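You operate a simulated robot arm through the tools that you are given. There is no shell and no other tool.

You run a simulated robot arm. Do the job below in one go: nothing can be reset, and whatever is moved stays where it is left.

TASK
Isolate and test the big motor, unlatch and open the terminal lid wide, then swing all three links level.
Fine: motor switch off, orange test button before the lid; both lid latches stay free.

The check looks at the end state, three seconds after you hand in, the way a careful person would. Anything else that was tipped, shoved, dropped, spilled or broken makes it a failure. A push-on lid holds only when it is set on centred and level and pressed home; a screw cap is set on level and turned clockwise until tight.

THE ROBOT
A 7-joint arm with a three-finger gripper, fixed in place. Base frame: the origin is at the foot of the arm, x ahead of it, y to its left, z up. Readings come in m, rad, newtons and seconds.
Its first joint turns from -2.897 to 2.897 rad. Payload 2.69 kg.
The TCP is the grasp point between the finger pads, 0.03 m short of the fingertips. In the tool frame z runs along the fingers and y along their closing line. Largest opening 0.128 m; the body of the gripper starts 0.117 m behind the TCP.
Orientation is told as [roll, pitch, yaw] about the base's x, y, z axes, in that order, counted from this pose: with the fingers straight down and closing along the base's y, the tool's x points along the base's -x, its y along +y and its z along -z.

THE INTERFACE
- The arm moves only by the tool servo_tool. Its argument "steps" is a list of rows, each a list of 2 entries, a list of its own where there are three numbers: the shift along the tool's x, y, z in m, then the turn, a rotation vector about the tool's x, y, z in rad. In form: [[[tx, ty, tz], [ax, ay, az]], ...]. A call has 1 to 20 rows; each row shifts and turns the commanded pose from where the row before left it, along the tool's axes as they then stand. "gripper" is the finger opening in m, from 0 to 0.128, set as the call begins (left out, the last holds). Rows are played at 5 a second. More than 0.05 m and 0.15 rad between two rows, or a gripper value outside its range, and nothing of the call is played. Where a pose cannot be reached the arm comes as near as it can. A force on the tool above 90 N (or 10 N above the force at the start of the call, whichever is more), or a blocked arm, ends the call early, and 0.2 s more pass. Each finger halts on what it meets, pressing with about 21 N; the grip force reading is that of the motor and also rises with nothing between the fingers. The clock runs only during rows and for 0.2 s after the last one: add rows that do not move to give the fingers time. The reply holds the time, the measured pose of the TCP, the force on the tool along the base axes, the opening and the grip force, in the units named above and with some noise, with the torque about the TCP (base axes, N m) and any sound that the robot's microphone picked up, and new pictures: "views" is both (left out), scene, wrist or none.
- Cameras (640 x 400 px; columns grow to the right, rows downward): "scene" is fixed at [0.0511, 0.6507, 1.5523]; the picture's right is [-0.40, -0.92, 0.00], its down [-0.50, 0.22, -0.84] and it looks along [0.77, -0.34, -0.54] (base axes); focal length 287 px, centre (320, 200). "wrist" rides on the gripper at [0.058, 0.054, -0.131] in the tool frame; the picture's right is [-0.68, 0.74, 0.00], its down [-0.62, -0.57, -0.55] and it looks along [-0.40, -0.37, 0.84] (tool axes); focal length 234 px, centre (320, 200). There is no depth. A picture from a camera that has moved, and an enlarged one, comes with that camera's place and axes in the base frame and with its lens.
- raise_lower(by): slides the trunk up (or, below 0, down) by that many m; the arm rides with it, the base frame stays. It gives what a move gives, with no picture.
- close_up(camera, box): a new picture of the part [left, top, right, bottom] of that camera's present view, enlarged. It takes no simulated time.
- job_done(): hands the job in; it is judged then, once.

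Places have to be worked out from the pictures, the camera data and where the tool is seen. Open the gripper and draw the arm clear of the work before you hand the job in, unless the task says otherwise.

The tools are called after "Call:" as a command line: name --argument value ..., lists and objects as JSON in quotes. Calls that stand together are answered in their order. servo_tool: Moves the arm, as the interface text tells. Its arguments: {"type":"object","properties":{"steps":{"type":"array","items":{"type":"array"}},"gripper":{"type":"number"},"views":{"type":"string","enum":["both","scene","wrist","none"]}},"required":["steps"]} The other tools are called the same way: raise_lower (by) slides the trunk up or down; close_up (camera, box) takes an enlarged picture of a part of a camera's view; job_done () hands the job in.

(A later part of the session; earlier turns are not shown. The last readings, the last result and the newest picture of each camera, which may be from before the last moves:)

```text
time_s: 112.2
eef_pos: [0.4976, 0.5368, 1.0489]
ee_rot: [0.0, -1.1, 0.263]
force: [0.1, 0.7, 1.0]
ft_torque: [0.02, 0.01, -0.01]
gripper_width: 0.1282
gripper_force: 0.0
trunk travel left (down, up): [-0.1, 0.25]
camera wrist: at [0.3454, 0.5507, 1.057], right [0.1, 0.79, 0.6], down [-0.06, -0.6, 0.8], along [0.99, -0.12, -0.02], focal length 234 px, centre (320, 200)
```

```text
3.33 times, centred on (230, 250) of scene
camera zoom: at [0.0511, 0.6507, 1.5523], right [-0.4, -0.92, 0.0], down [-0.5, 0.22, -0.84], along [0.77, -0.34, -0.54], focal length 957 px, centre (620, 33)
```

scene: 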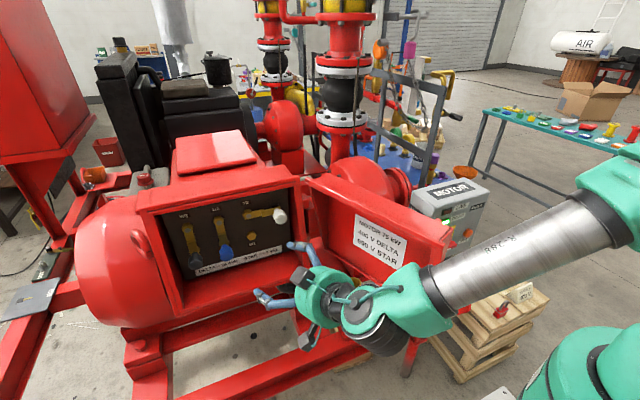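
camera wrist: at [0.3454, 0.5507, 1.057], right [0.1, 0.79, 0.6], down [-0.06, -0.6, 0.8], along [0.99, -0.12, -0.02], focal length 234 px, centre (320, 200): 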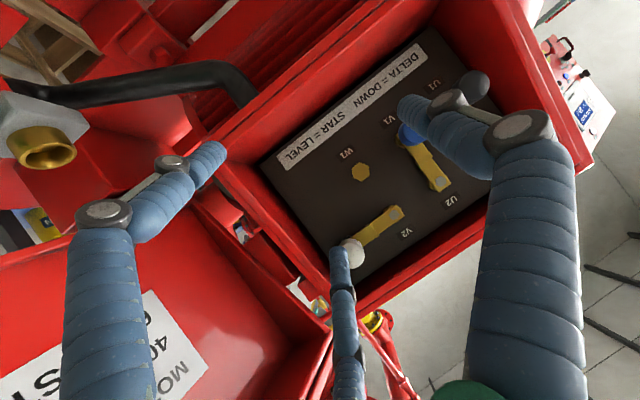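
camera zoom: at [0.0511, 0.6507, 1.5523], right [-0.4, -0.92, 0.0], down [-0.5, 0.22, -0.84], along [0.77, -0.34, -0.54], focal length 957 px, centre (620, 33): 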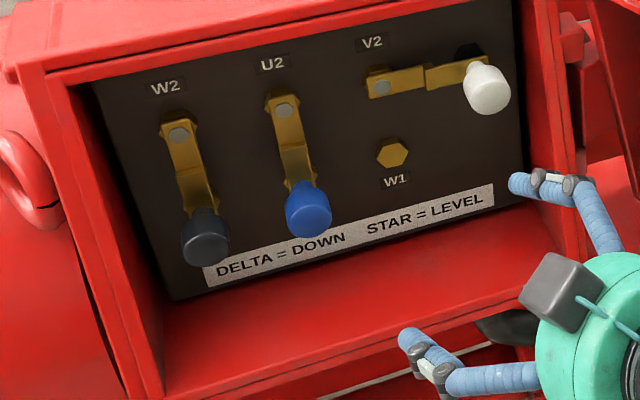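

V2 holds level. Next is the blue U2 link: lower the trunk 0.1 m, yaw to 30° for reach, and move to a standoff in front of the gap left of the blue knob.

Call:
raise_lower --by -0.1

Call:
servo_tool --steps '[[[0, 0, 0], [-0.1159, 0, -0.0589]], [[0, 0, 0], [-0.1159, 0, -0.0589]], [[-0.0225, 0.0326, 0.0168], [0, 0, 0]], [[-0.0225, 0.0326, 0.0168], [0, 0, 0]], [[-0.0225, 0.0326, 0.0168], [0, 0, 0]], [[-0.0225, 0.0326, 0.0168], [0, 0, 0]], [[0, 0, 0], [0, 0, 0]]]'

Call:
close_up --camera "wrist" --box '[220, 120, 500, 340]'

Call:
close_up --camera "scene" --box '[150, 190, 310, 310]'

```text
time_s: 113.5
eef_pos: [0.4975, 0.5374, 0.9482]
ee_rot: [0.0, -1.1, 0.264]
force: [0.2, 0.0, 0.5]
ft_torque: [0.0, 0.01, -0.04]
gripper_width: 0.1279
gripper_force: 0.0
trunk travel left (down, up): [0.0, 0.35]
```

```text
time_s: 115.1
eef_pos: [0.5218, 0.701, 0.9979]
ee_rot: [-0.002, -1.099, 0.525]
force: [0.6, 0.0, -0.2]
ft_torque: [0.05, -0.01, 0.04]
gripper_width: 0.1281
gripper_force: 0.1
trunk travel left (down, up): [0.0, 0.35]
camera wrist: at [0.37, 0.6759, 1.0062], right [-0.1, 0.79, 0.6], down [0.1, -0.59, 0.8], along [0.99, 0.14, -0.02], focal length 234 px, centre (320, 200)
```

scene: 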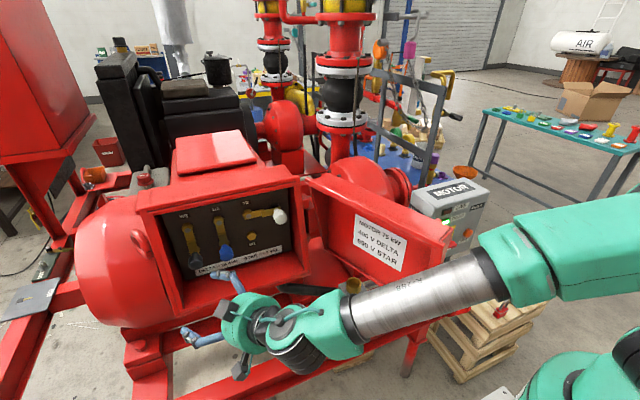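
wrist: 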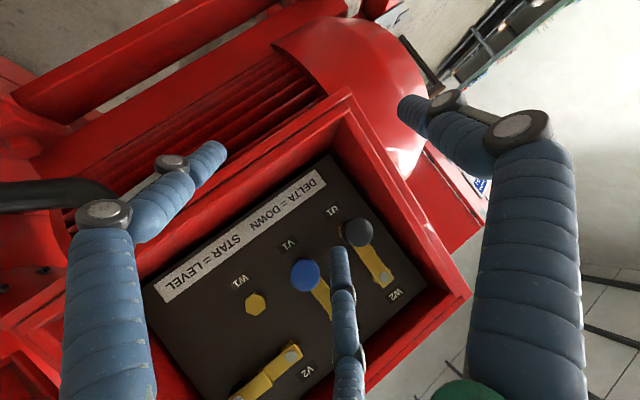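

```text
1.82 times, centred on (360, 230) of wrist
camera zoom: at [0.37, 0.6759, 1.0062], right [-0.1, 0.79, 0.6], down [0.1, -0.59, 0.8], along [0.99, 0.14, -0.02], focal length 426 px, centre (247, 146)
```

zoom: 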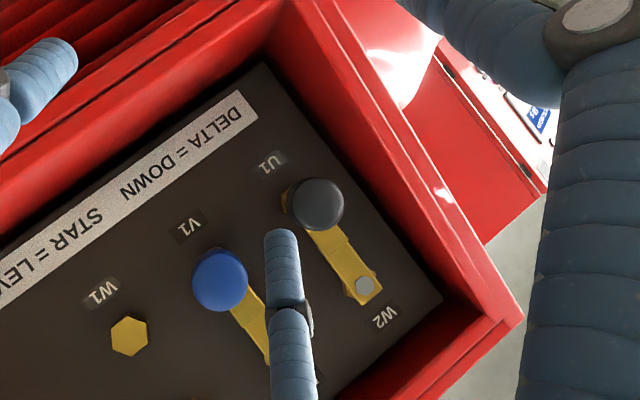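

```text
3.33 times, centred on (230, 250) of scene
camera zoom: at [0.0511, 0.6507, 1.5523], right [-0.4, -0.92, 0.0], down [-0.5, 0.22, -0.84], along [0.77, -0.34, -0.54], focal length 957 px, centre (620, 33)
```

zoom: 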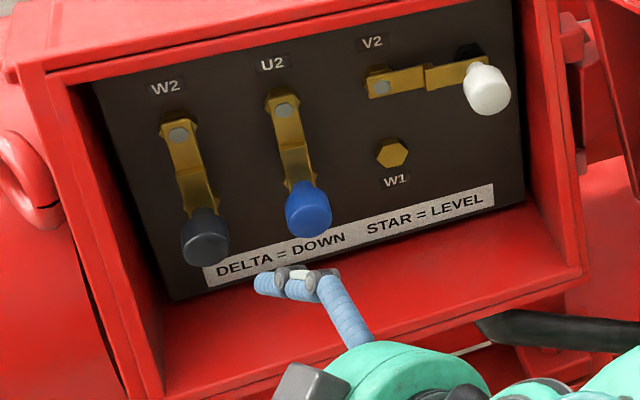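

Tip position confirmed (0.58,0.693,1.046). Insert into the gap left of the blue knob and push along its arc to about 30°.

Call:
servo_tool --steps '[[[-0.0098, -0.0125, 0.0193], [0, 0, 0]], [[-0.0098, -0.0125, 0.0193], [0, 0, 0]], [[0.0052, -0.0106, -0.0043], [0, 0, 0]], [[0.0052, -0.0106, -0.0043], [0, 0, 0]], [[0.0021, -0.0087, -0.0046], [0, 0, 0]], [[0.0021, -0.0087, -0.0046], [0, 0, 0]], [[0, 0, 0], [0, 0, 0]]]' --views "none"

Call:
close_up --camera "wrist" --box '[220, 120, 500, 340]'

Call:
close_up --camera "scene" --box '[150, 190, 310, 310]'

```text
time_s: 116.7
eef_pos: [0.571, 0.6545, 0.9922]
ee_rot: [0.0, -1.101, 0.523]
force: [-1.3, -0.2, 0.0]
ft_torque: [-0.01, -0.05, 0.02]
gripper_width: 0.1278
gripper_force: 0.0
trunk travel left (down, up): [0.0, 0.35]
```

```text
1.82 times, centred on (360, 230) of wrist
camera zoom: at [0.4196, 0.6294, 1.0007], right [-0.1, 0.79, 0.6], down [0.1, -0.59, 0.8], along [0.99, 0.14, -0.02], focal length 426 px, centre (247, 146)
```

zoom: 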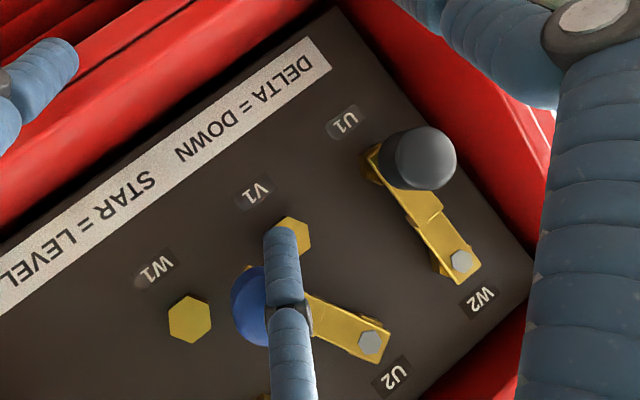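

```text
3.33 times, centred on (230, 250) of scene
camera zoom: at [0.0511, 0.6507, 1.5523], right [-0.4, -0.92, 0.0], down [-0.5, 0.22, -0.84], along [0.77, -0.34, -0.54], focal length 957 px, centre (620, 33)
```

zoom: 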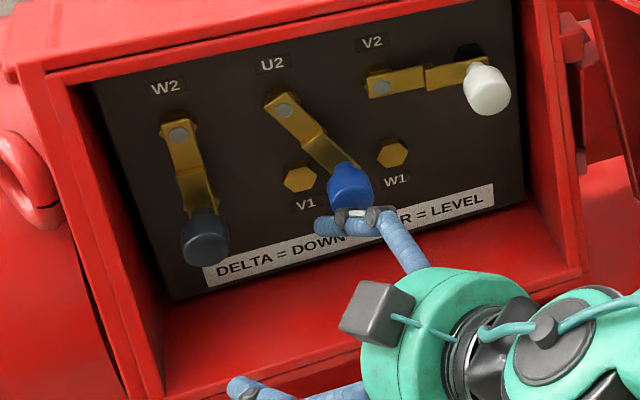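

The U2 link follows, about 35° now. Continue through 45°–60°.

Call:
servo_tool --steps '[[[-0.0004, -0.0084, -0.0056], [0, 0, 0]], [[-0.0004, -0.0084, -0.0056], [0, 0, 0]], [[-0.0028, -0.0074, -0.0062], [0, 0, 0]], [[-0.0028, -0.0074, -0.0062], [0, 0, 0]], [[0, 0, 0], [0, 0, 0]]]' --views "none"

Call:
close_up --camera "wrist" --box '[220, 120, 500, 340]'

Call:
close_up --camera "scene" --box '[150, 190, 310, 310]'

```text
time_s: 117.9
eef_pos: [0.5687, 0.6179, 1.0103]
ee_rot: [0.0, -1.101, 0.523]
force: [-0.5, -0.6, 0.3]
ft_torque: [0.02, -0.01, 0.02]
gripper_width: 0.1284
gripper_force: 0.0
trunk travel left (down, up): [0.0, 0.35]
```

```text
1.82 times, centred on (360, 230) of wrist
camera zoom: at [0.419, 0.5932, 1.0183], right [-0.1, 0.79, 0.6], down [0.1, -0.6, 0.8], along [0.99, 0.14, -0.02], focal length 426 px, centre (247, 146)
```

zoom: 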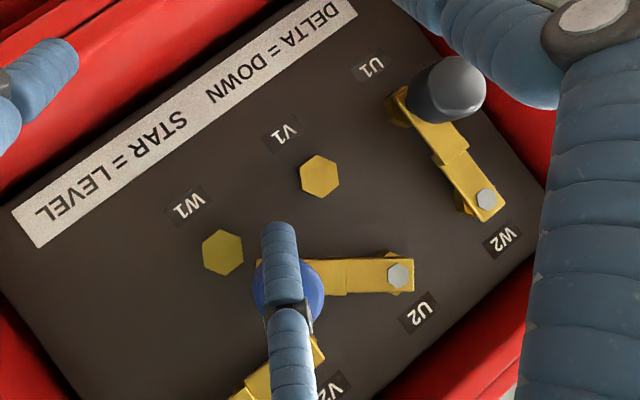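

```text
3.33 times, centred on (230, 250) of scene
camera zoom: at [0.0511, 0.6507, 1.5523], right [-0.4, -0.92, 0.0], down [-0.5, 0.22, -0.84], along [0.77, -0.34, -0.54], focal length 957 px, centre (620, 33)
```

zoom: 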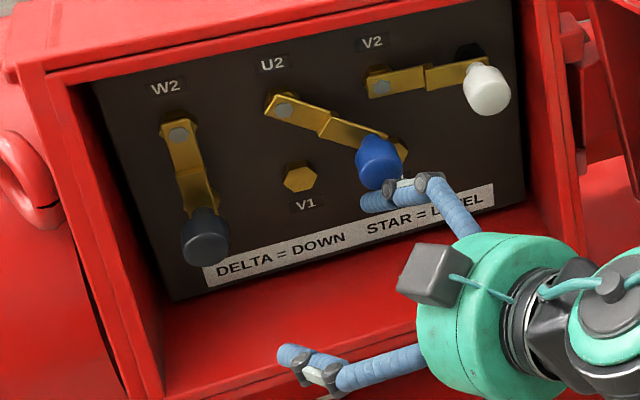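

About 57°. Continue up with mostly vertical motion.

Call:
servo_tool --steps '[[[-0.0049, -0.006, -0.0064], [0, 0, 0]], [[-0.0049, -0.006, -0.0064], [0, 0, 0]], [[-0.0068, -0.0042, -0.0061], [0, 0, 0]], [[-0.0068, -0.0042, -0.0061], [0, 0, 0]], [[0, 0, 0], [0, 0, 0]]]' --views "none"

Call:
close_up --camera "wrist" --box '[220, 120, 500, 340]'

Call:
close_up --camera "scene" --box '[150, 190, 310, 310]'

```text
time_s: 119.1
eef_pos: [0.5692, 0.5951, 1.0423]
ee_rot: [0.0, -1.101, 0.523]
force: [-0.3, 0.0, -0.4]
ft_torque: [0.02, -0.06, 0.01]
gripper_width: 0.1289
gripper_force: 0.0
trunk travel left (down, up): [0.0, 0.35]
```

```text
1.82 times, centred on (360, 230) of wrist
camera zoom: at [0.4186, 0.5694, 1.0503], right [-0.1, 0.79, 0.6], down [0.1, -0.59, 0.8], along [0.99, 0.14, -0.02], focal length 426 px, centre (247, 146)
```

zoom: 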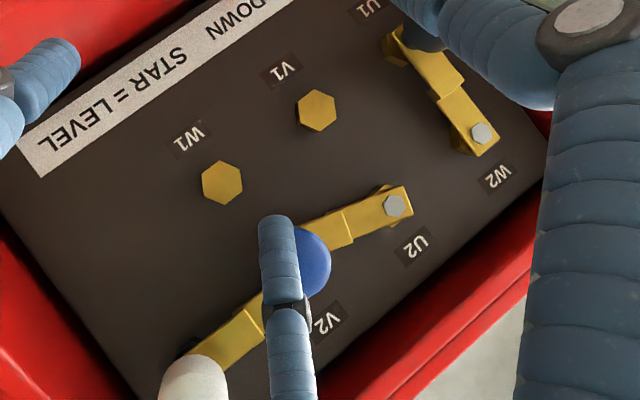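

```text
3.33 times, centred on (230, 250) of scene
camera zoom: at [0.0511, 0.6507, 1.5523], right [-0.4, -0.92, 0.0], down [-0.5, 0.22, -0.84], along [0.77, -0.34, -0.54], focal length 957 px, centre (620, 33)
```

zoom: 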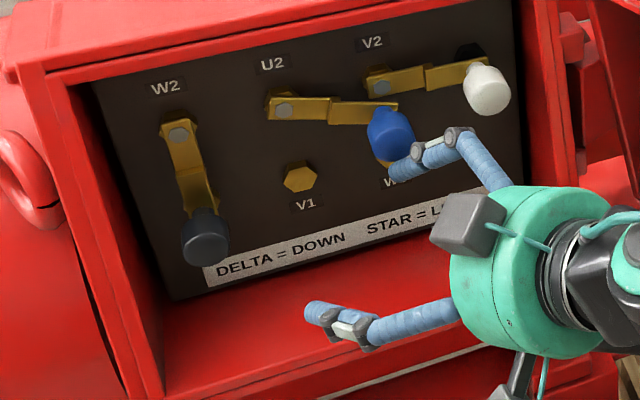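

About 76°. Keep pushing up in small steps.

Call:
servo_tool --steps '[[[-0.0043, -0.0009, -0.0027], [0, 0, 0]], [[-0.0043, -0.0009, -0.0027], [0, 0, 0]], [[-0.0043, -0.0009, -0.0027], [0, 0, 0]], [[0, 0, 0], [0, 0, 0]]]' --views "none"

Call:
close_up --camera "wrist" --box '[220, 120, 500, 340]'

Call:
close_up --camera "scene" --box '[150, 190, 310, 310]'

```text
time_s: 120.1
eef_pos: [0.5711, 0.593, 1.0569]
ee_rot: [0.0, -1.101, 0.522]
force: [-1.3, -0.2, -0.1]
ft_torque: [0.04, -0.06, -0.03]
gripper_width: 0.128
gripper_force: 0.1
trunk travel left (down, up): [0.0, 0.35]
```

```text
1.82 times, centred on (360, 230) of wrist
camera zoom: at [0.4199, 0.5672, 1.0651], right [-0.1, 0.79, 0.6], down [0.1, -0.6, 0.8], along [0.99, 0.14, -0.02], focal length 426 px, centre (247, 146)
```

zoom: 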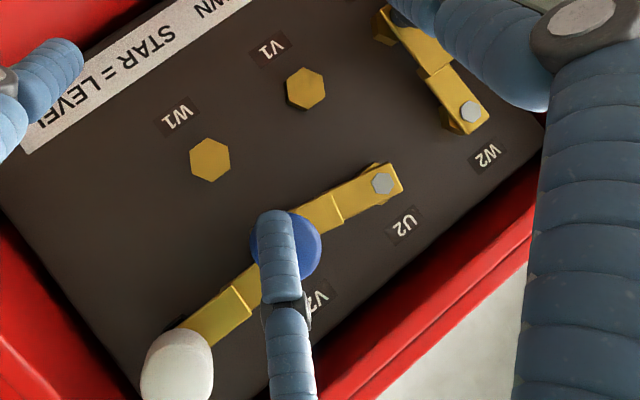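

```text
3.33 times, centred on (230, 250) of scene
camera zoom: at [0.0511, 0.6507, 1.5523], right [-0.4, -0.92, 0.0], down [-0.5, 0.22, -0.84], along [0.77, -0.34, -0.54], focal length 957 px, centre (620, 33)
```

zoom: 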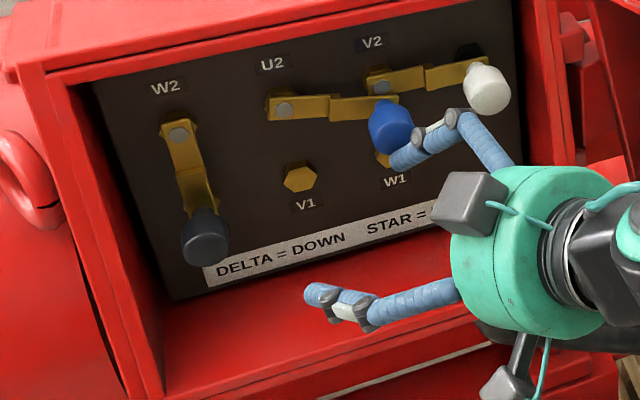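

The finger is starting to ride over the knob's front lower edge. Drop down 2 cm, go 1 cm deeper under the knob, and push up again.

Call:
servo_tool --steps '[[[0.0178, 0, 0.0091], [0, 0, 0]], [[-0.0039, -0.005, 0.0077], [0, 0, 0]], [[-0.0062, -0.001, -0.0036], [0, 0, 0]], [[-0.0045, -0.0009, -0.0027], [0, 0, 0]], [[-0.0045, 0, -0.0023], [0, 0, 0]], [[0, 0, 0], [0, 0, 0]]]' --views "none"

Call:
close_up --camera "wrist" --box '[220, 120, 500, 340]'

Call:
close_up --camera "scene" --box '[150, 190, 310, 310]'

```text
time_s: 121.5
eef_pos: [0.5798, 0.591, 1.0546]
ee_rot: [0.001, -1.102, 0.526]
force: [-1.7, 0.4, -1.2]
ft_torque: [-0.02, -0.06, 0.0]
gripper_width: 0.1273
gripper_force: 0.2
trunk travel left (down, up): [0.0, 0.35]
```

```text
1.82 times, centred on (360, 230) of wrist
camera zoom: at [0.4292, 0.5649, 1.0631], right [-0.1, 0.79, 0.6], down [0.1, -0.6, 0.8], along [0.99, 0.14, -0.02], focal length 426 px, centre (247, 146)
```

zoom: 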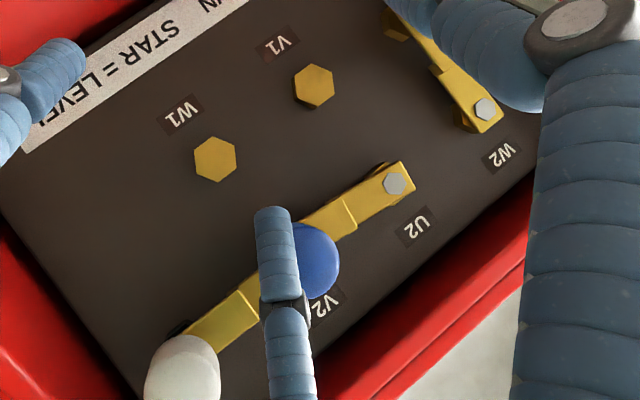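

```text
3.33 times, centred on (230, 250) of scene
camera zoom: at [0.0511, 0.6507, 1.5523], right [-0.4, -0.92, 0.0], down [-0.5, 0.22, -0.84], along [0.77, -0.34, -0.54], focal length 957 px, centre (620, 33)
```

zoom: 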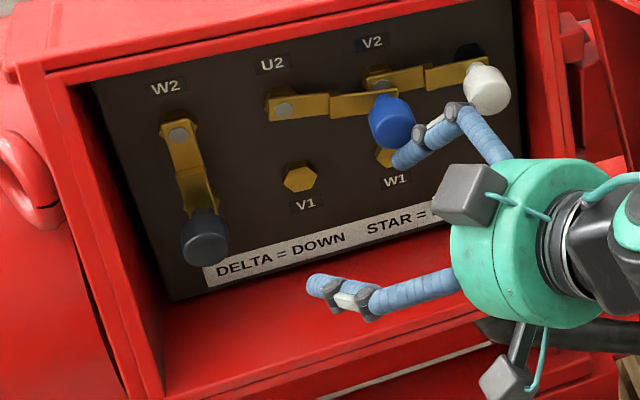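

Now about 84° with good purchase. Keep going up in small steps.

Call:
servo_tool --steps '[[[-0.0045, 0, -0.0023], [0, 0, 0]], [[-0.0036, 0, -0.0018], [0, 0, 0]], [[0, 0, 0], [0, 0, 0]]]' --views "none"

Call:
close_up --camera "wrist" --box '[220, 120, 500, 340]'

Call:
close_up --camera "scene" --box '[150, 190, 310, 310]'

```text
time_s: 122.3
eef_pos: [0.5775, 0.5904, 1.0642]
ee_rot: [0.001, -1.101, 0.524]
force: [-1.1, 0.2, -1.5]
ft_torque: [0.05, 0.01, -0.02]
gripper_width: 0.1277
gripper_force: 0.1
trunk travel left (down, up): [0.0, 0.35]
```

```text
1.82 times, centred on (360, 230) of wrist
camera zoom: at [0.429, 0.5644, 1.072], right [-0.1, 0.79, 0.6], down [0.1, -0.59, 0.8], along [0.99, 0.14, -0.02], focal length 426 px, centre (247, 146)
```

zoom: 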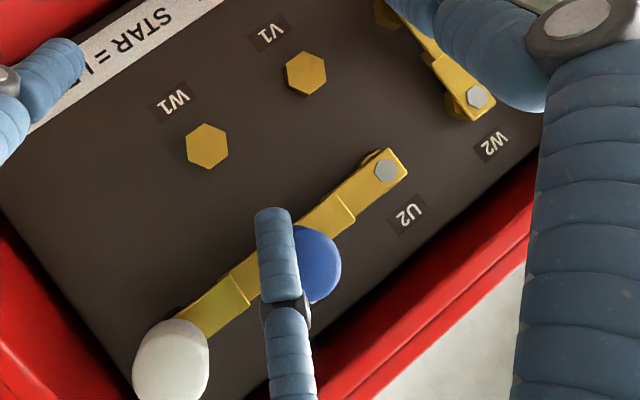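

```text
3.33 times, centred on (230, 250) of scene
camera zoom: at [0.0511, 0.6507, 1.5523], right [-0.4, -0.92, 0.0], down [-0.5, 0.22, -0.84], along [0.77, -0.34, -0.54], focal length 957 px, centre (620, 33)
```

zoom: 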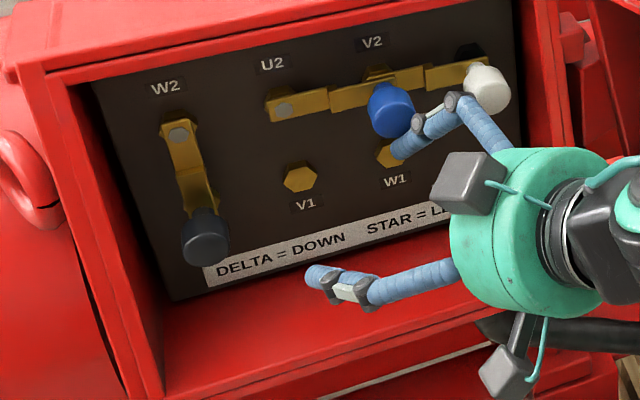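

U2 is nearly parallel to V2 and the row of pivots. One tiny extra nudge, then withdraw down and out.

Call:
servo_tool --steps '[[[-0.0027, 0, -0.0014], [0, 0, 0]], [[0, 0, 0], [0, 0, 0]]]' --views "none"

Call:
close_up --camera "wrist" --box '[220, 120, 500, 340]'

Call:
servo_tool --steps '[[[0.0134, 0, 0.0068], [0, 0, 0]], [[0.0157, 0.02, -0.0309], [0, 0, 0]], [[0.0157, 0.02, -0.0309], [0, 0, 0]], [[0, 0, 0], [0, 0, 0]]]'

Call:
close_up --camera "scene" --box '[150, 190, 310, 310]'

Call:
close_up --camera "wrist" --box '[220, 120, 500, 340]'

```text
time_s: 122.9
eef_pos: [0.5802, 0.5917, 1.0658]
ee_rot: [0.0, -1.101, 0.525]
force: [-2.3, -0.6, -1.6]
ft_torque: [0.09, 0.0, -0.05]
gripper_width: 0.1274
gripper_force: 0.1
trunk travel left (down, up): [0.0, 0.35]
```

```text
1.82 times, centred on (360, 230) of wrist
camera zoom: at [0.4291, 0.5648, 1.0751], right [-0.1, 0.79, 0.6], down [0.1, -0.59, 0.8], along [0.99, 0.14, -0.02], focal length 426 px, centre (247, 146)
```

zoom: 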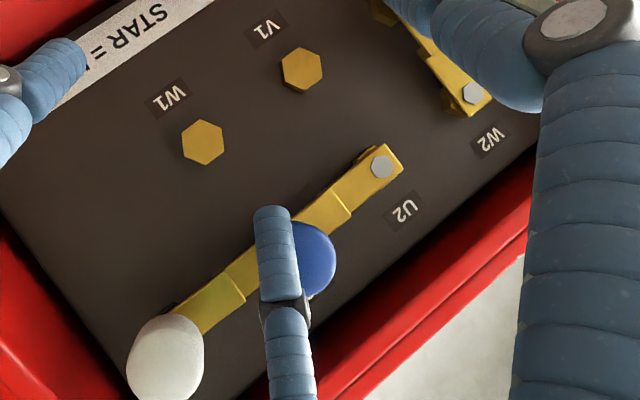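

```text
time_s: 123.9
eef_pos: [0.4998, 0.5874, 1.0511]
ee_rot: [0.0, -1.102, 0.525]
force: [0.5, 0.3, -0.6]
ft_torque: [0.02, -0.02, -0.03]
gripper_width: 0.1279
gripper_force: 0.1
trunk travel left (down, up): [0.0, 0.35]
camera wrist: at [0.3502, 0.5625, 1.06], right [-0.1, 0.79, 0.6], down [0.1, -0.6, 0.8], along [0.99, 0.14, -0.02], focal length 234 px, centre (320, 200)
```

scene: 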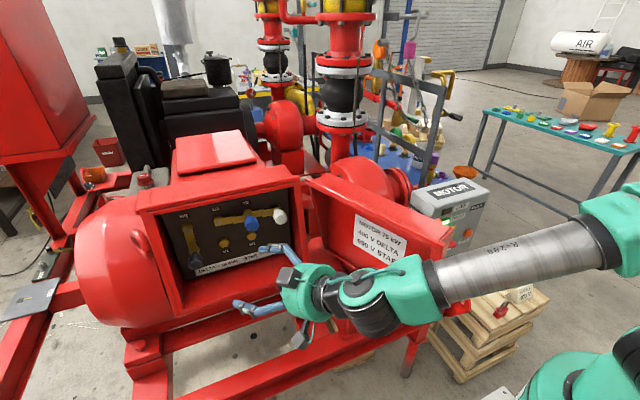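
wrist: 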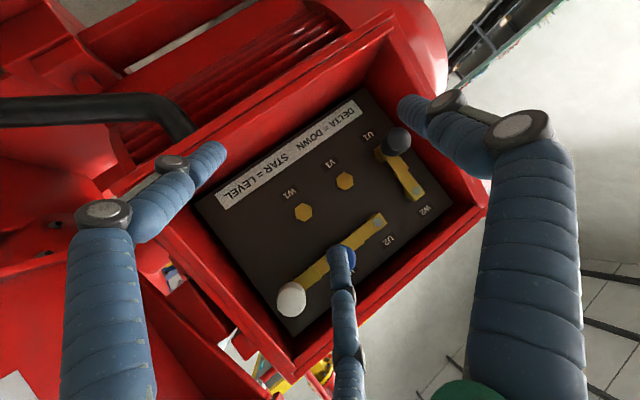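

```text
3.33 times, centred on (230, 250) of scene
camera zoom: at [0.0511, 0.6507, 1.5523], right [-0.4, -0.92, 0.0], down [-0.5, 0.22, -0.84], along [0.77, -0.34, -0.54], focal length 957 px, centre (620, 33)
```

zoom: 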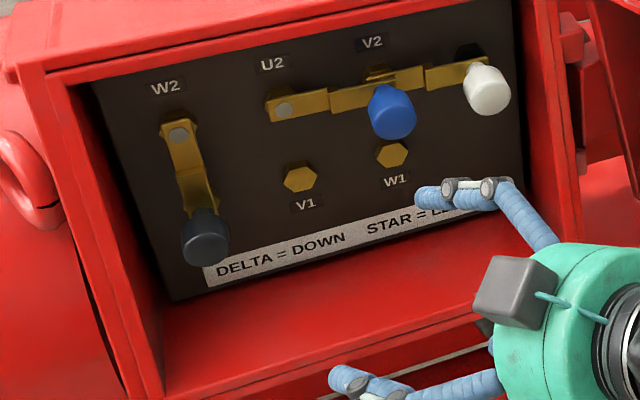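

```text
1.82 times, centred on (360, 230) of wrist
camera zoom: at [0.3502, 0.5625, 1.06], right [-0.1, 0.79, 0.6], down [0.1, -0.6, 0.8], along [0.99, 0.14, -0.02], focal length 426 px, centre (247, 146)
```

zoom: 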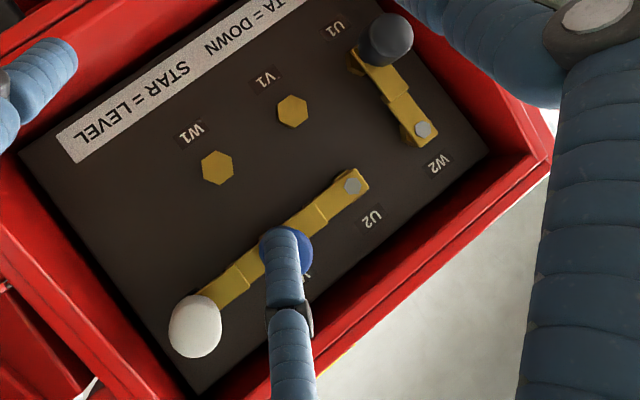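

Both U2 and V2 are level and holding. Now the grey W2 link: yaw to 45° for reach and move to a standoff left of the grey knob.

Call:
servo_tool --steps '[[[0, 0, 0], [-0.1159, 0, -0.0589]], [[0, 0, 0], [-0.1159, 0, -0.0589]], [[-0.0037, 0.0249, 0.0364], [0, 0, 0]], [[-0.0037, 0.0249, 0.0364], [0, 0, 0]], [[-0.0037, 0.0249, 0.0364], [0, 0, 0]], [[-0.0037, 0.0249, 0.0364], [0, 0, 0]], [[0, 0, 0], [0, 0, 0]]]'

Call:
close_up --camera "wrist" --box '[180, 100, 460, 320]'

Call:
close_up --camera "scene" --box '[130, 190, 290, 310]'

```text
time_s: 125.5
eef_pos: [0.5283, 0.7592, 0.9971]
ee_rot: [0.0, -1.1, 0.783]
force: [0.0, 0.0, -1.2]
ft_torque: [0.05, -0.04, 0.01]
gripper_width: 0.1279
gripper_force: 0.0
trunk travel left (down, up): [0.0, 0.35]
camera wrist: at [0.3898, 0.6957, 1.0058], right [-0.3, 0.74, 0.6], down [0.25, -0.55, 0.8], along [0.92, 0.39, -0.02], focal length 234 px, centre (320, 200)
```

scene: 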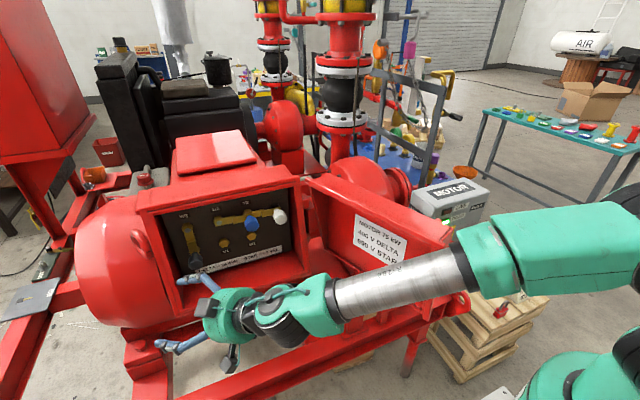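
wrist: 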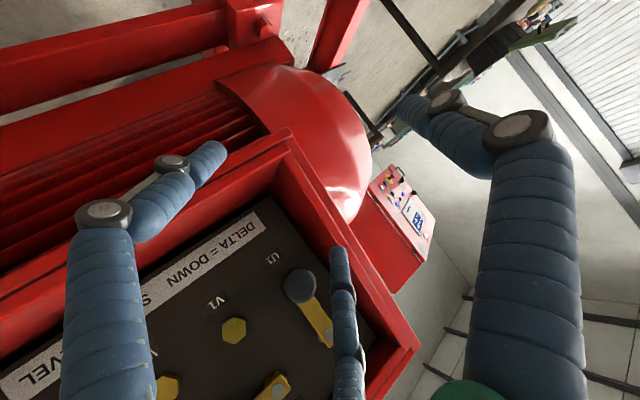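

```text
1.82 times, centred on (320, 210) of wrist
camera zoom: at [0.3898, 0.6957, 1.0058], right [-0.3, 0.74, 0.6], down [0.25, -0.55, 0.8], along [0.92, 0.39, -0.02], focal length 426 px, centre (320, 182)
```

zoom: 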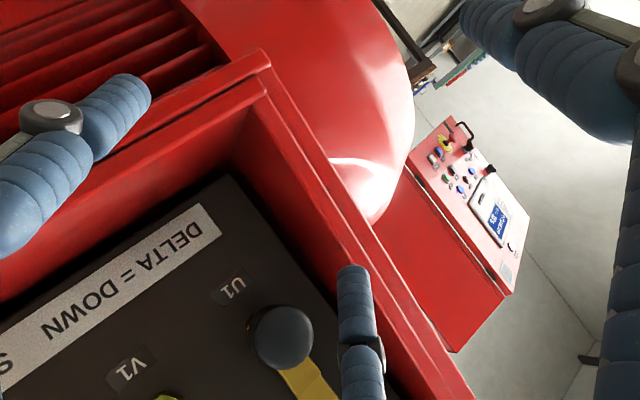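

```text
3.33 times, centred on (210, 250) of scene
camera zoom: at [0.0511, 0.6507, 1.5523], right [-0.4, -0.92, 0.0], down [-0.5, 0.22, -0.84], along [0.77, -0.34, -0.54], focal length 957 px, centre (687, 33)
```

zoom: 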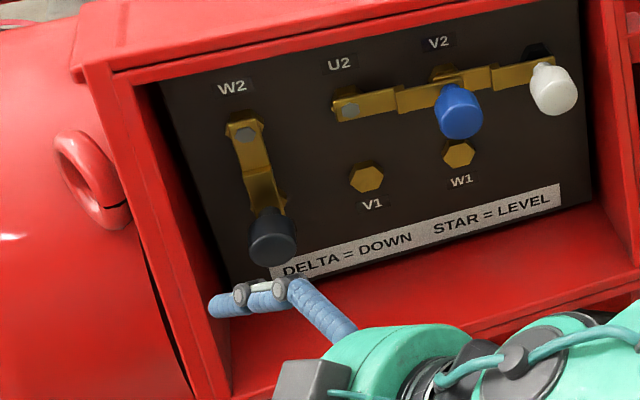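

The grey knob is recessed near the left wall, so the finger must slide in at a shallower yaw. Rotate to ~35° yaw, then slide the finger along its own axis into the gap left of the knob.

Call:
servo_tool --steps '[[[0, 0, 0], [0.0767, 0, 0.0389]], [[0, 0, 0], [0.0767, 0, 0.0389]], [[-0.0175, -0.0185, -0.0186], [0, 0, 0]], [[0, 0, 0], [0, 0, 0]]]'

Call:
close_up --camera "wrist" --box '[180, 100, 460, 320]'

Call:
close_up --camera "scene" --box '[130, 190, 290, 310]'

```text
time_s: 126.5
eef_pos: [0.5307, 0.7378, 1.0245]
ee_rot: [0.002, -1.099, 0.611]
force: [0.1, -0.2, 0.5]
ft_torque: [-0.05, 0.02, -0.02]
gripper_width: 0.128
gripper_force: 0.1
trunk travel left (down, up): [0.0, 0.35]
camera wrist: at [0.3836, 0.6992, 1.0325], right [-0.17, 0.78, 0.6], down [0.15, -0.58, 0.8], along [0.97, 0.23, -0.02], focal length 234 px, centre (320, 200)
```

scene: 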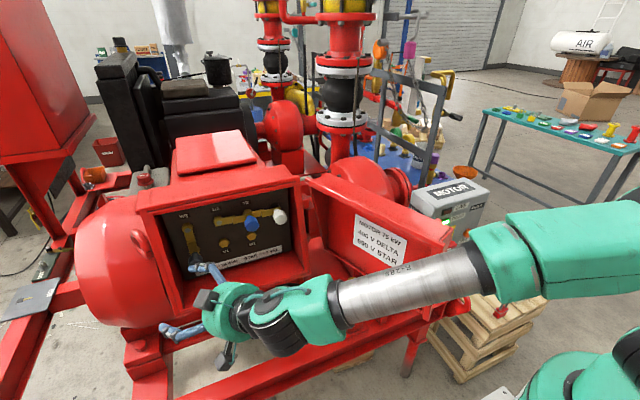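
wrist: 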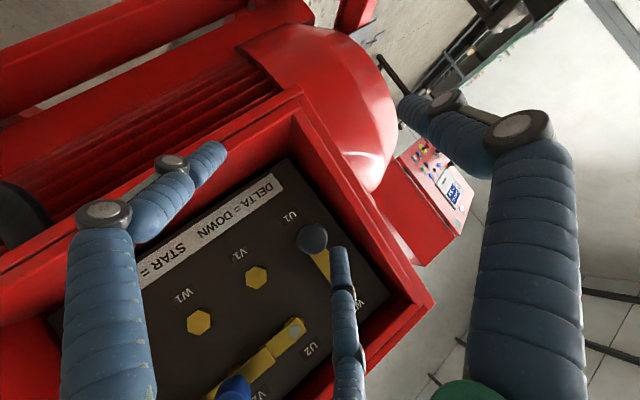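

```text
1.82 times, centred on (320, 210) of wrist
camera zoom: at [0.3836, 0.6992, 1.0325], right [-0.17, 0.78, 0.6], down [0.15, -0.58, 0.8], along [0.97, 0.23, -0.02], focal length 426 px, centre (320, 182)
```

zoom: 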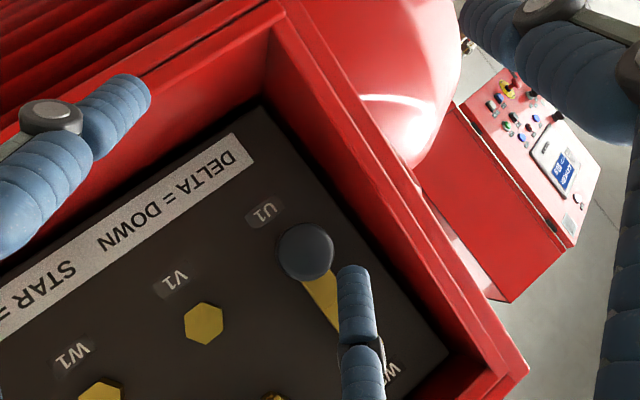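

```text
3.33 times, centred on (210, 250) of scene
camera zoom: at [0.0511, 0.6507, 1.5523], right [-0.4, -0.92, 0.0], down [-0.5, 0.22, -0.84], along [0.77, -0.34, -0.54], focal length 957 px, centre (687, 33)
```

zoom: 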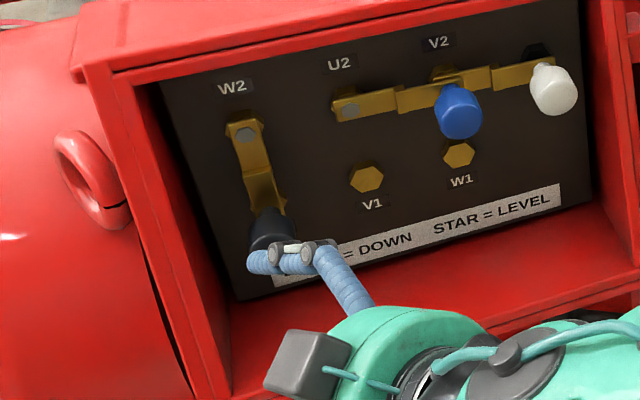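

Alignment looks right: the knob should pass just beside the finger. Slide in 4.5 cm along the finger axis.

Call:
servo_tool --steps '[[[0, 0.001, 0.015], [0, 0, 0]], [[0, 0.001, 0.015], [0, 0, 0]], [[0, 0, 0.015], [0, 0, 0]], [[0, 0, 0], [0, 0, 0]]]' --views "none"

Call:
close_up --camera "wrist" --box '[180, 100, 460, 320]'

Call:
close_up --camera "scene" --box '[130, 190, 290, 310]'

```text
time_s: 127.5
eef_pos: [0.5629, 0.7618, 1.0017]
ee_rot: [0.0, -1.102, 0.612]
force: [-0.6, -0.8, -0.6]
ft_torque: [0.0, 0.01, 0.01]
gripper_width: 0.1283
gripper_force: 0.0
trunk travel left (down, up): [0.0, 0.35]
```

```text
1.82 times, centred on (320, 210) of wrist
camera zoom: at [0.4152, 0.7235, 1.011], right [-0.17, 0.78, 0.6], down [0.15, -0.58, 0.8], along [0.97, 0.23, -0.02], focal length 426 px, centre (320, 182)
```

zoom: 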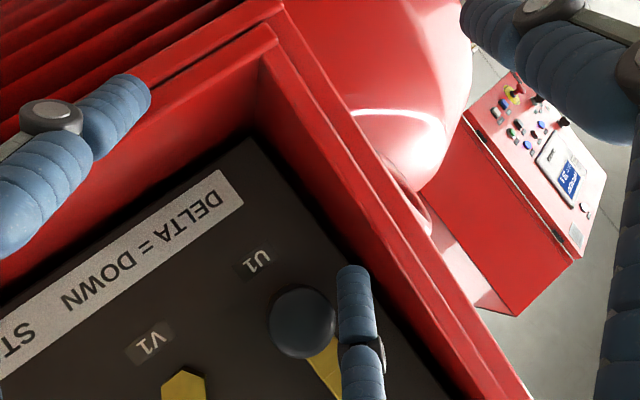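

```text
3.33 times, centred on (210, 250) of scene
camera zoom: at [0.0511, 0.6507, 1.5523], right [-0.4, -0.92, 0.0], down [-0.5, 0.22, -0.84], along [0.77, -0.34, -0.54], focal length 957 px, centre (687, 33)
```

zoom: 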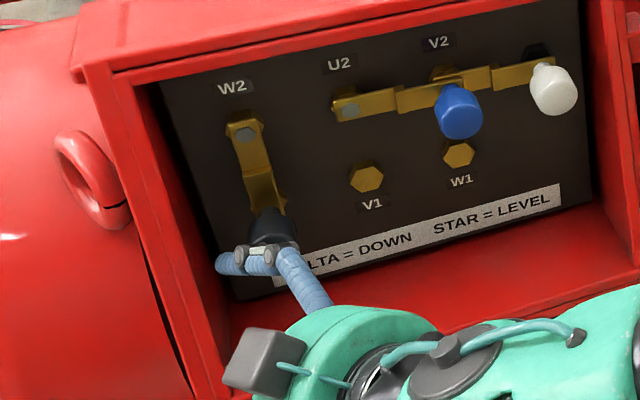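

The finger is beside the grey knob with no contact force. Go slightly deeper and push right along the arc.

Call:
servo_tool --steps '[[[0, 0, 0.006], [0, 0, 0]], [[0.0051, -0.0096, -0.005], [0, 0, 0]], [[0.0051, -0.0096, -0.005], [0, 0, 0]], [[0.0009, -0.0106, -0.0024], [0, 0, 0]], [[0.0009, -0.0106, -0.0024], [0, 0, 0]], [[0, 0, 0], [0, 0, 0]]]' --views "none"

Call:
close_up --camera "wrist" --box '[180, 100, 460, 320]'

Call:
close_up --camera "scene" --box '[130, 190, 290, 310]'

```text
time_s: 128.9
eef_pos: [0.5741, 0.7215, 0.995]
ee_rot: [0.0, -1.1, 0.613]
force: [-4.3, 1.2, -2.1]
ft_torque: [0.11, 0.19, -0.13]
gripper_width: 0.1292
gripper_force: 0.1
trunk travel left (down, up): [0.0, 0.35]
```

```text
1.82 times, centred on (320, 210) of wrist
camera zoom: at [0.4262, 0.682, 1.0036], right [-0.17, 0.78, 0.6], down [0.15, -0.58, 0.8], along [0.97, 0.23, -0.02], focal length 426 px, centre (320, 182)
```

zoom: 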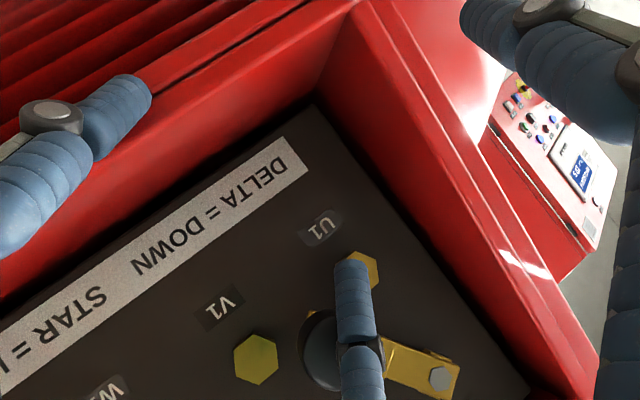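

```text
3.33 times, centred on (210, 250) of scene
camera zoom: at [0.0511, 0.6507, 1.5523], right [-0.4, -0.92, 0.0], down [-0.5, 0.22, -0.84], along [0.77, -0.34, -0.54], focal length 957 px, centre (687, 33)
```

zoom: 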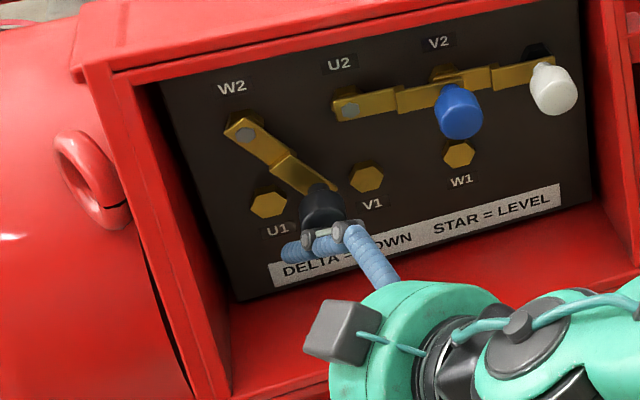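

W2 is swinging, about 40°. Continue.

Call:
servo_tool --steps '[[[-0.0001, -0.0079, -0.0062], [0, 0, 0]], [[-0.0001, -0.0079, -0.0062], [0, 0, 0]], [[-0.0025, -0.007, -0.0068], [0, 0, 0]], [[-0.0025, -0.007, -0.0068], [0, 0, 0]], [[0, 0, 0], [0, 0, 0]]]' --views "none"

Call:
close_up --camera "wrist" --box '[180, 100, 460, 320]'

Call:
close_up --camera "scene" --box '[130, 190, 290, 310]'

```text
time_s: 130.1
eef_pos: [0.5733, 0.6832, 1.0118]
ee_rot: [0.0, -1.102, 0.612]
force: [-1.4, -1.4, -0.8]
ft_torque: [0.05, 0.0, -0.03]
gripper_width: 0.1294
gripper_force: 0.1
trunk travel left (down, up): [0.0, 0.35]
```

```text
1.82 times, centred on (320, 210) of wrist
camera zoom: at [0.4259, 0.6458, 1.0205], right [-0.17, 0.78, 0.6], down [0.15, -0.58, 0.8], along [0.97, 0.23, -0.02], focal length 426 px, centre (320, 182)
```

zoom: 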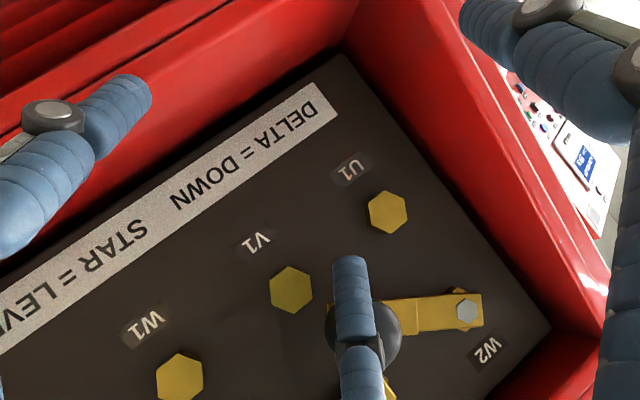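

```text
3.33 times, centred on (210, 250) of scene
camera zoom: at [0.0511, 0.6507, 1.5523], right [-0.4, -0.92, 0.0], down [-0.5, 0.22, -0.84], along [0.77, -0.34, -0.54], focal length 957 px, centre (687, 33)
```

zoom: 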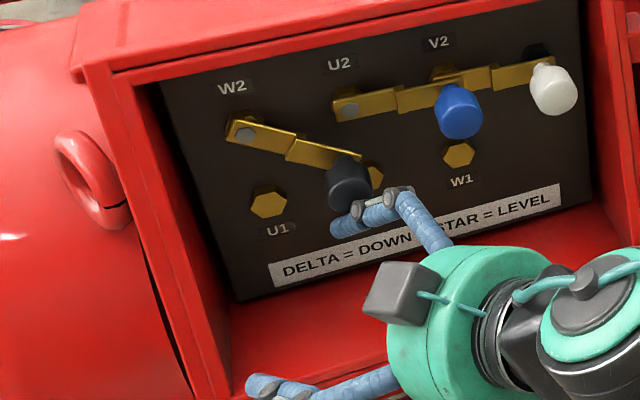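

About 62°. Push on, going slightly deeper under the knob as it rises.

Call:
servo_tool --steps '[[[-0.0055, -0.0079, -0.0043], [0, 0, 0]], [[-0.0047, -0.0056, -0.0068], [0, 0, 0]], [[-0.0058, -0.0039, -0.006], [0, 0, 0]], [[0, 0, 0], [0, 0, 0]]]' --views "none"

Call:
close_up --camera "wrist" --box '[180, 100, 460, 320]'

Call:
close_up --camera "scene" --box '[130, 190, 290, 310]'

```text
time_s: 131.1
eef_pos: [0.5773, 0.666, 1.0339]
ee_rot: [0.0, -1.1, 0.61]
force: [-1.6, -1.0, -0.4]
ft_torque: [0.02, -0.04, -0.05]
gripper_width: 0.1283
gripper_force: 0.0
trunk travel left (down, up): [0.0, 0.35]
```

```text
1.82 times, centred on (320, 210) of wrist
camera zoom: at [0.4301, 0.6261, 1.0422], right [-0.17, 0.78, 0.6], down [0.15, -0.58, 0.8], along [0.97, 0.23, -0.02], focal length 426 px, centre (320, 182)
```

zoom: 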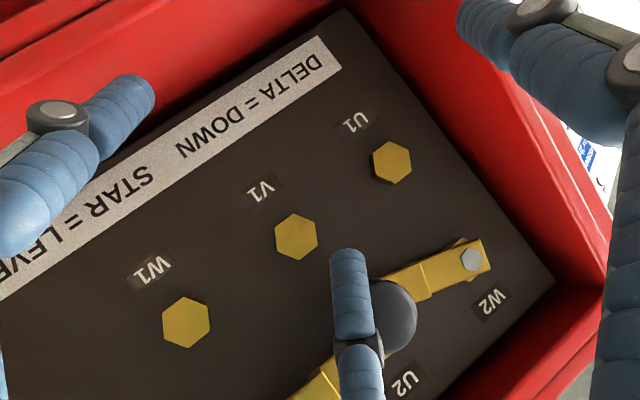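

```text
3.33 times, centred on (210, 250) of scene
camera zoom: at [0.0511, 0.6507, 1.5523], right [-0.4, -0.92, 0.0], down [-0.5, 0.22, -0.84], along [0.77, -0.34, -0.54], focal length 957 px, centre (687, 33)
```

zoom: 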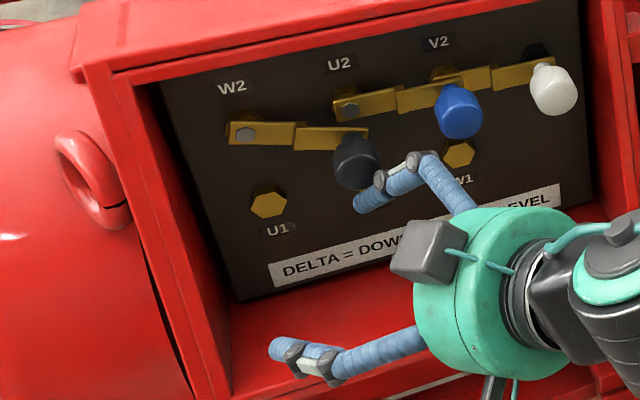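

About 77°. Continue upward in small steps.

Call:
servo_tool --steps '[[[-0.0042, -0.0012, -0.0026], [0, 0, 0]], [[-0.0042, -0.0008, -0.0026], [0, 0, 0]], [[-0.0042, -0.0004, -0.0024], [0, 0, 0]], [[0, 0, 0], [0, 0, 0]]]' --views "none"

Call:
close_up --camera "wrist" --box '[180, 100, 460, 320]'

Call:
close_up --camera "scene" --box '[130, 190, 290, 310]'

```text
time_s: 132.1
eef_pos: [0.5781, 0.6628, 1.0483]
ee_rot: [0.0, -1.102, 0.613]
force: [-1.8, -1.5, -1.3]
ft_torque: [0.03, -0.06, -0.04]
gripper_width: 0.1278
gripper_force: 0.1
trunk travel left (down, up): [0.0, 0.35]
```

```text
1.82 times, centred on (320, 210) of wrist
camera zoom: at [0.4305, 0.624, 1.0568], right [-0.17, 0.78, 0.6], down [0.15, -0.58, 0.8], along [0.97, 0.23, -0.02], focal length 426 px, centre (320, 182)
```

zoom: 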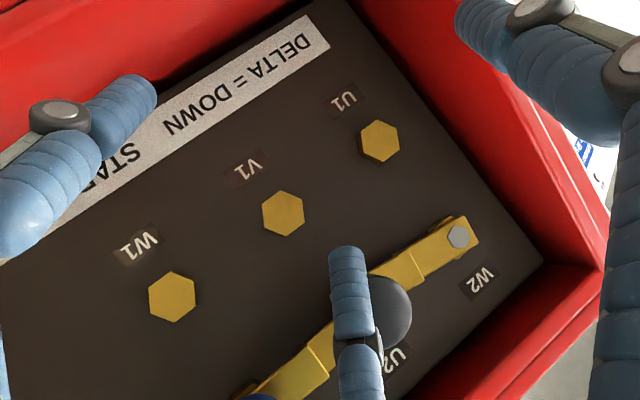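

```text
3.33 times, centred on (210, 250) of scene
camera zoom: at [0.0511, 0.6507, 1.5523], right [-0.4, -0.92, 0.0], down [-0.5, 0.22, -0.84], along [0.77, -0.34, -0.54], focal length 957 px, centre (687, 33)
```

zoom: 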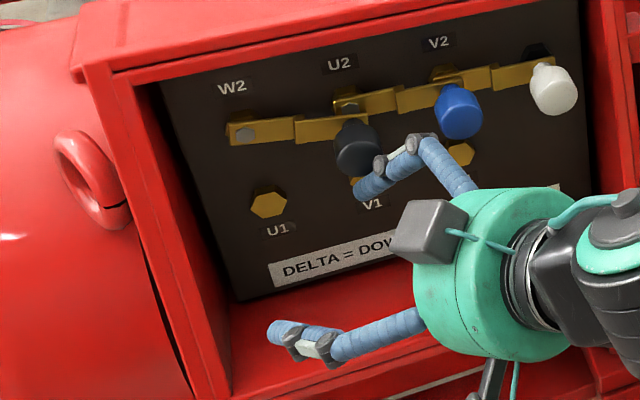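

About 85°. Reset a little lower and deeper under the knob, then push the last few degrees.

Call:
servo_tool --steps '[[[0.0125, 0, 0.0063], [0, 0, 0]], [[-0.0026, -0.004, 0.0051], [0, 0, 0]], [[-0.0076, 0, -0.0038], [0, 0, 0]], [[-0.0062, 0, -0.0031], [0, 0, 0]], [[-0.0036, 0, -0.0018], [0, 0, 0]], [[0, 0, 0], [0, 0, 0]]]' --views "none"

Call:
close_up --camera "wrist" --box '[180, 100, 460, 320]'

Call:
close_up --camera "scene" --box '[130, 190, 290, 310]'

```text
time_s: 133.5
eef_pos: [0.5859, 0.6651, 1.0549]
ee_rot: [0.0, -1.102, 0.612]
force: [-2.6, 1.1, -2.2]
ft_torque: [-0.02, -0.09, -0.03]
gripper_width: 0.1277
gripper_force: 0.1
trunk travel left (down, up): [0.0, 0.35]
```

```text
1.82 times, centred on (320, 210) of wrist
camera zoom: at [0.4375, 0.625, 1.0631], right [-0.17, 0.78, 0.6], down [0.15, -0.58, 0.8], along [0.97, 0.23, -0.02], focal length 426 px, centre (320, 182)
```

zoom: 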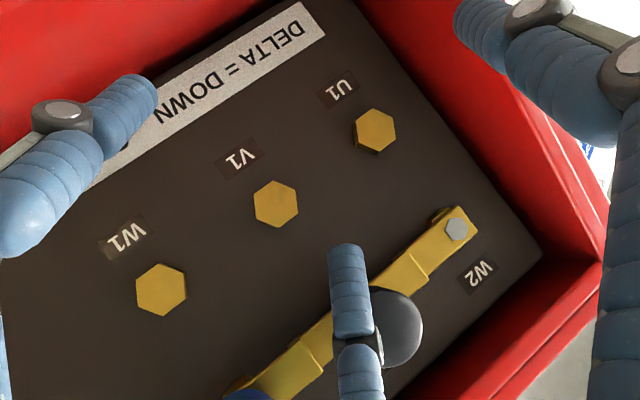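

```text
3.33 times, centred on (210, 250) of scene
camera zoom: at [0.0511, 0.6507, 1.5523], right [-0.4, -0.92, 0.0], down [-0.5, 0.22, -0.84], along [0.77, -0.34, -0.54], focal length 957 px, centre (687, 33)
```

zoom: 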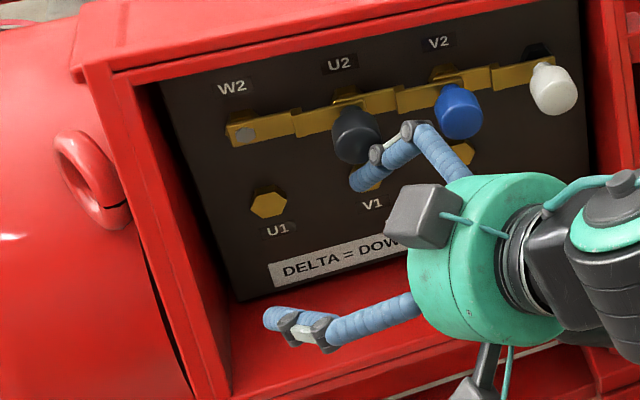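

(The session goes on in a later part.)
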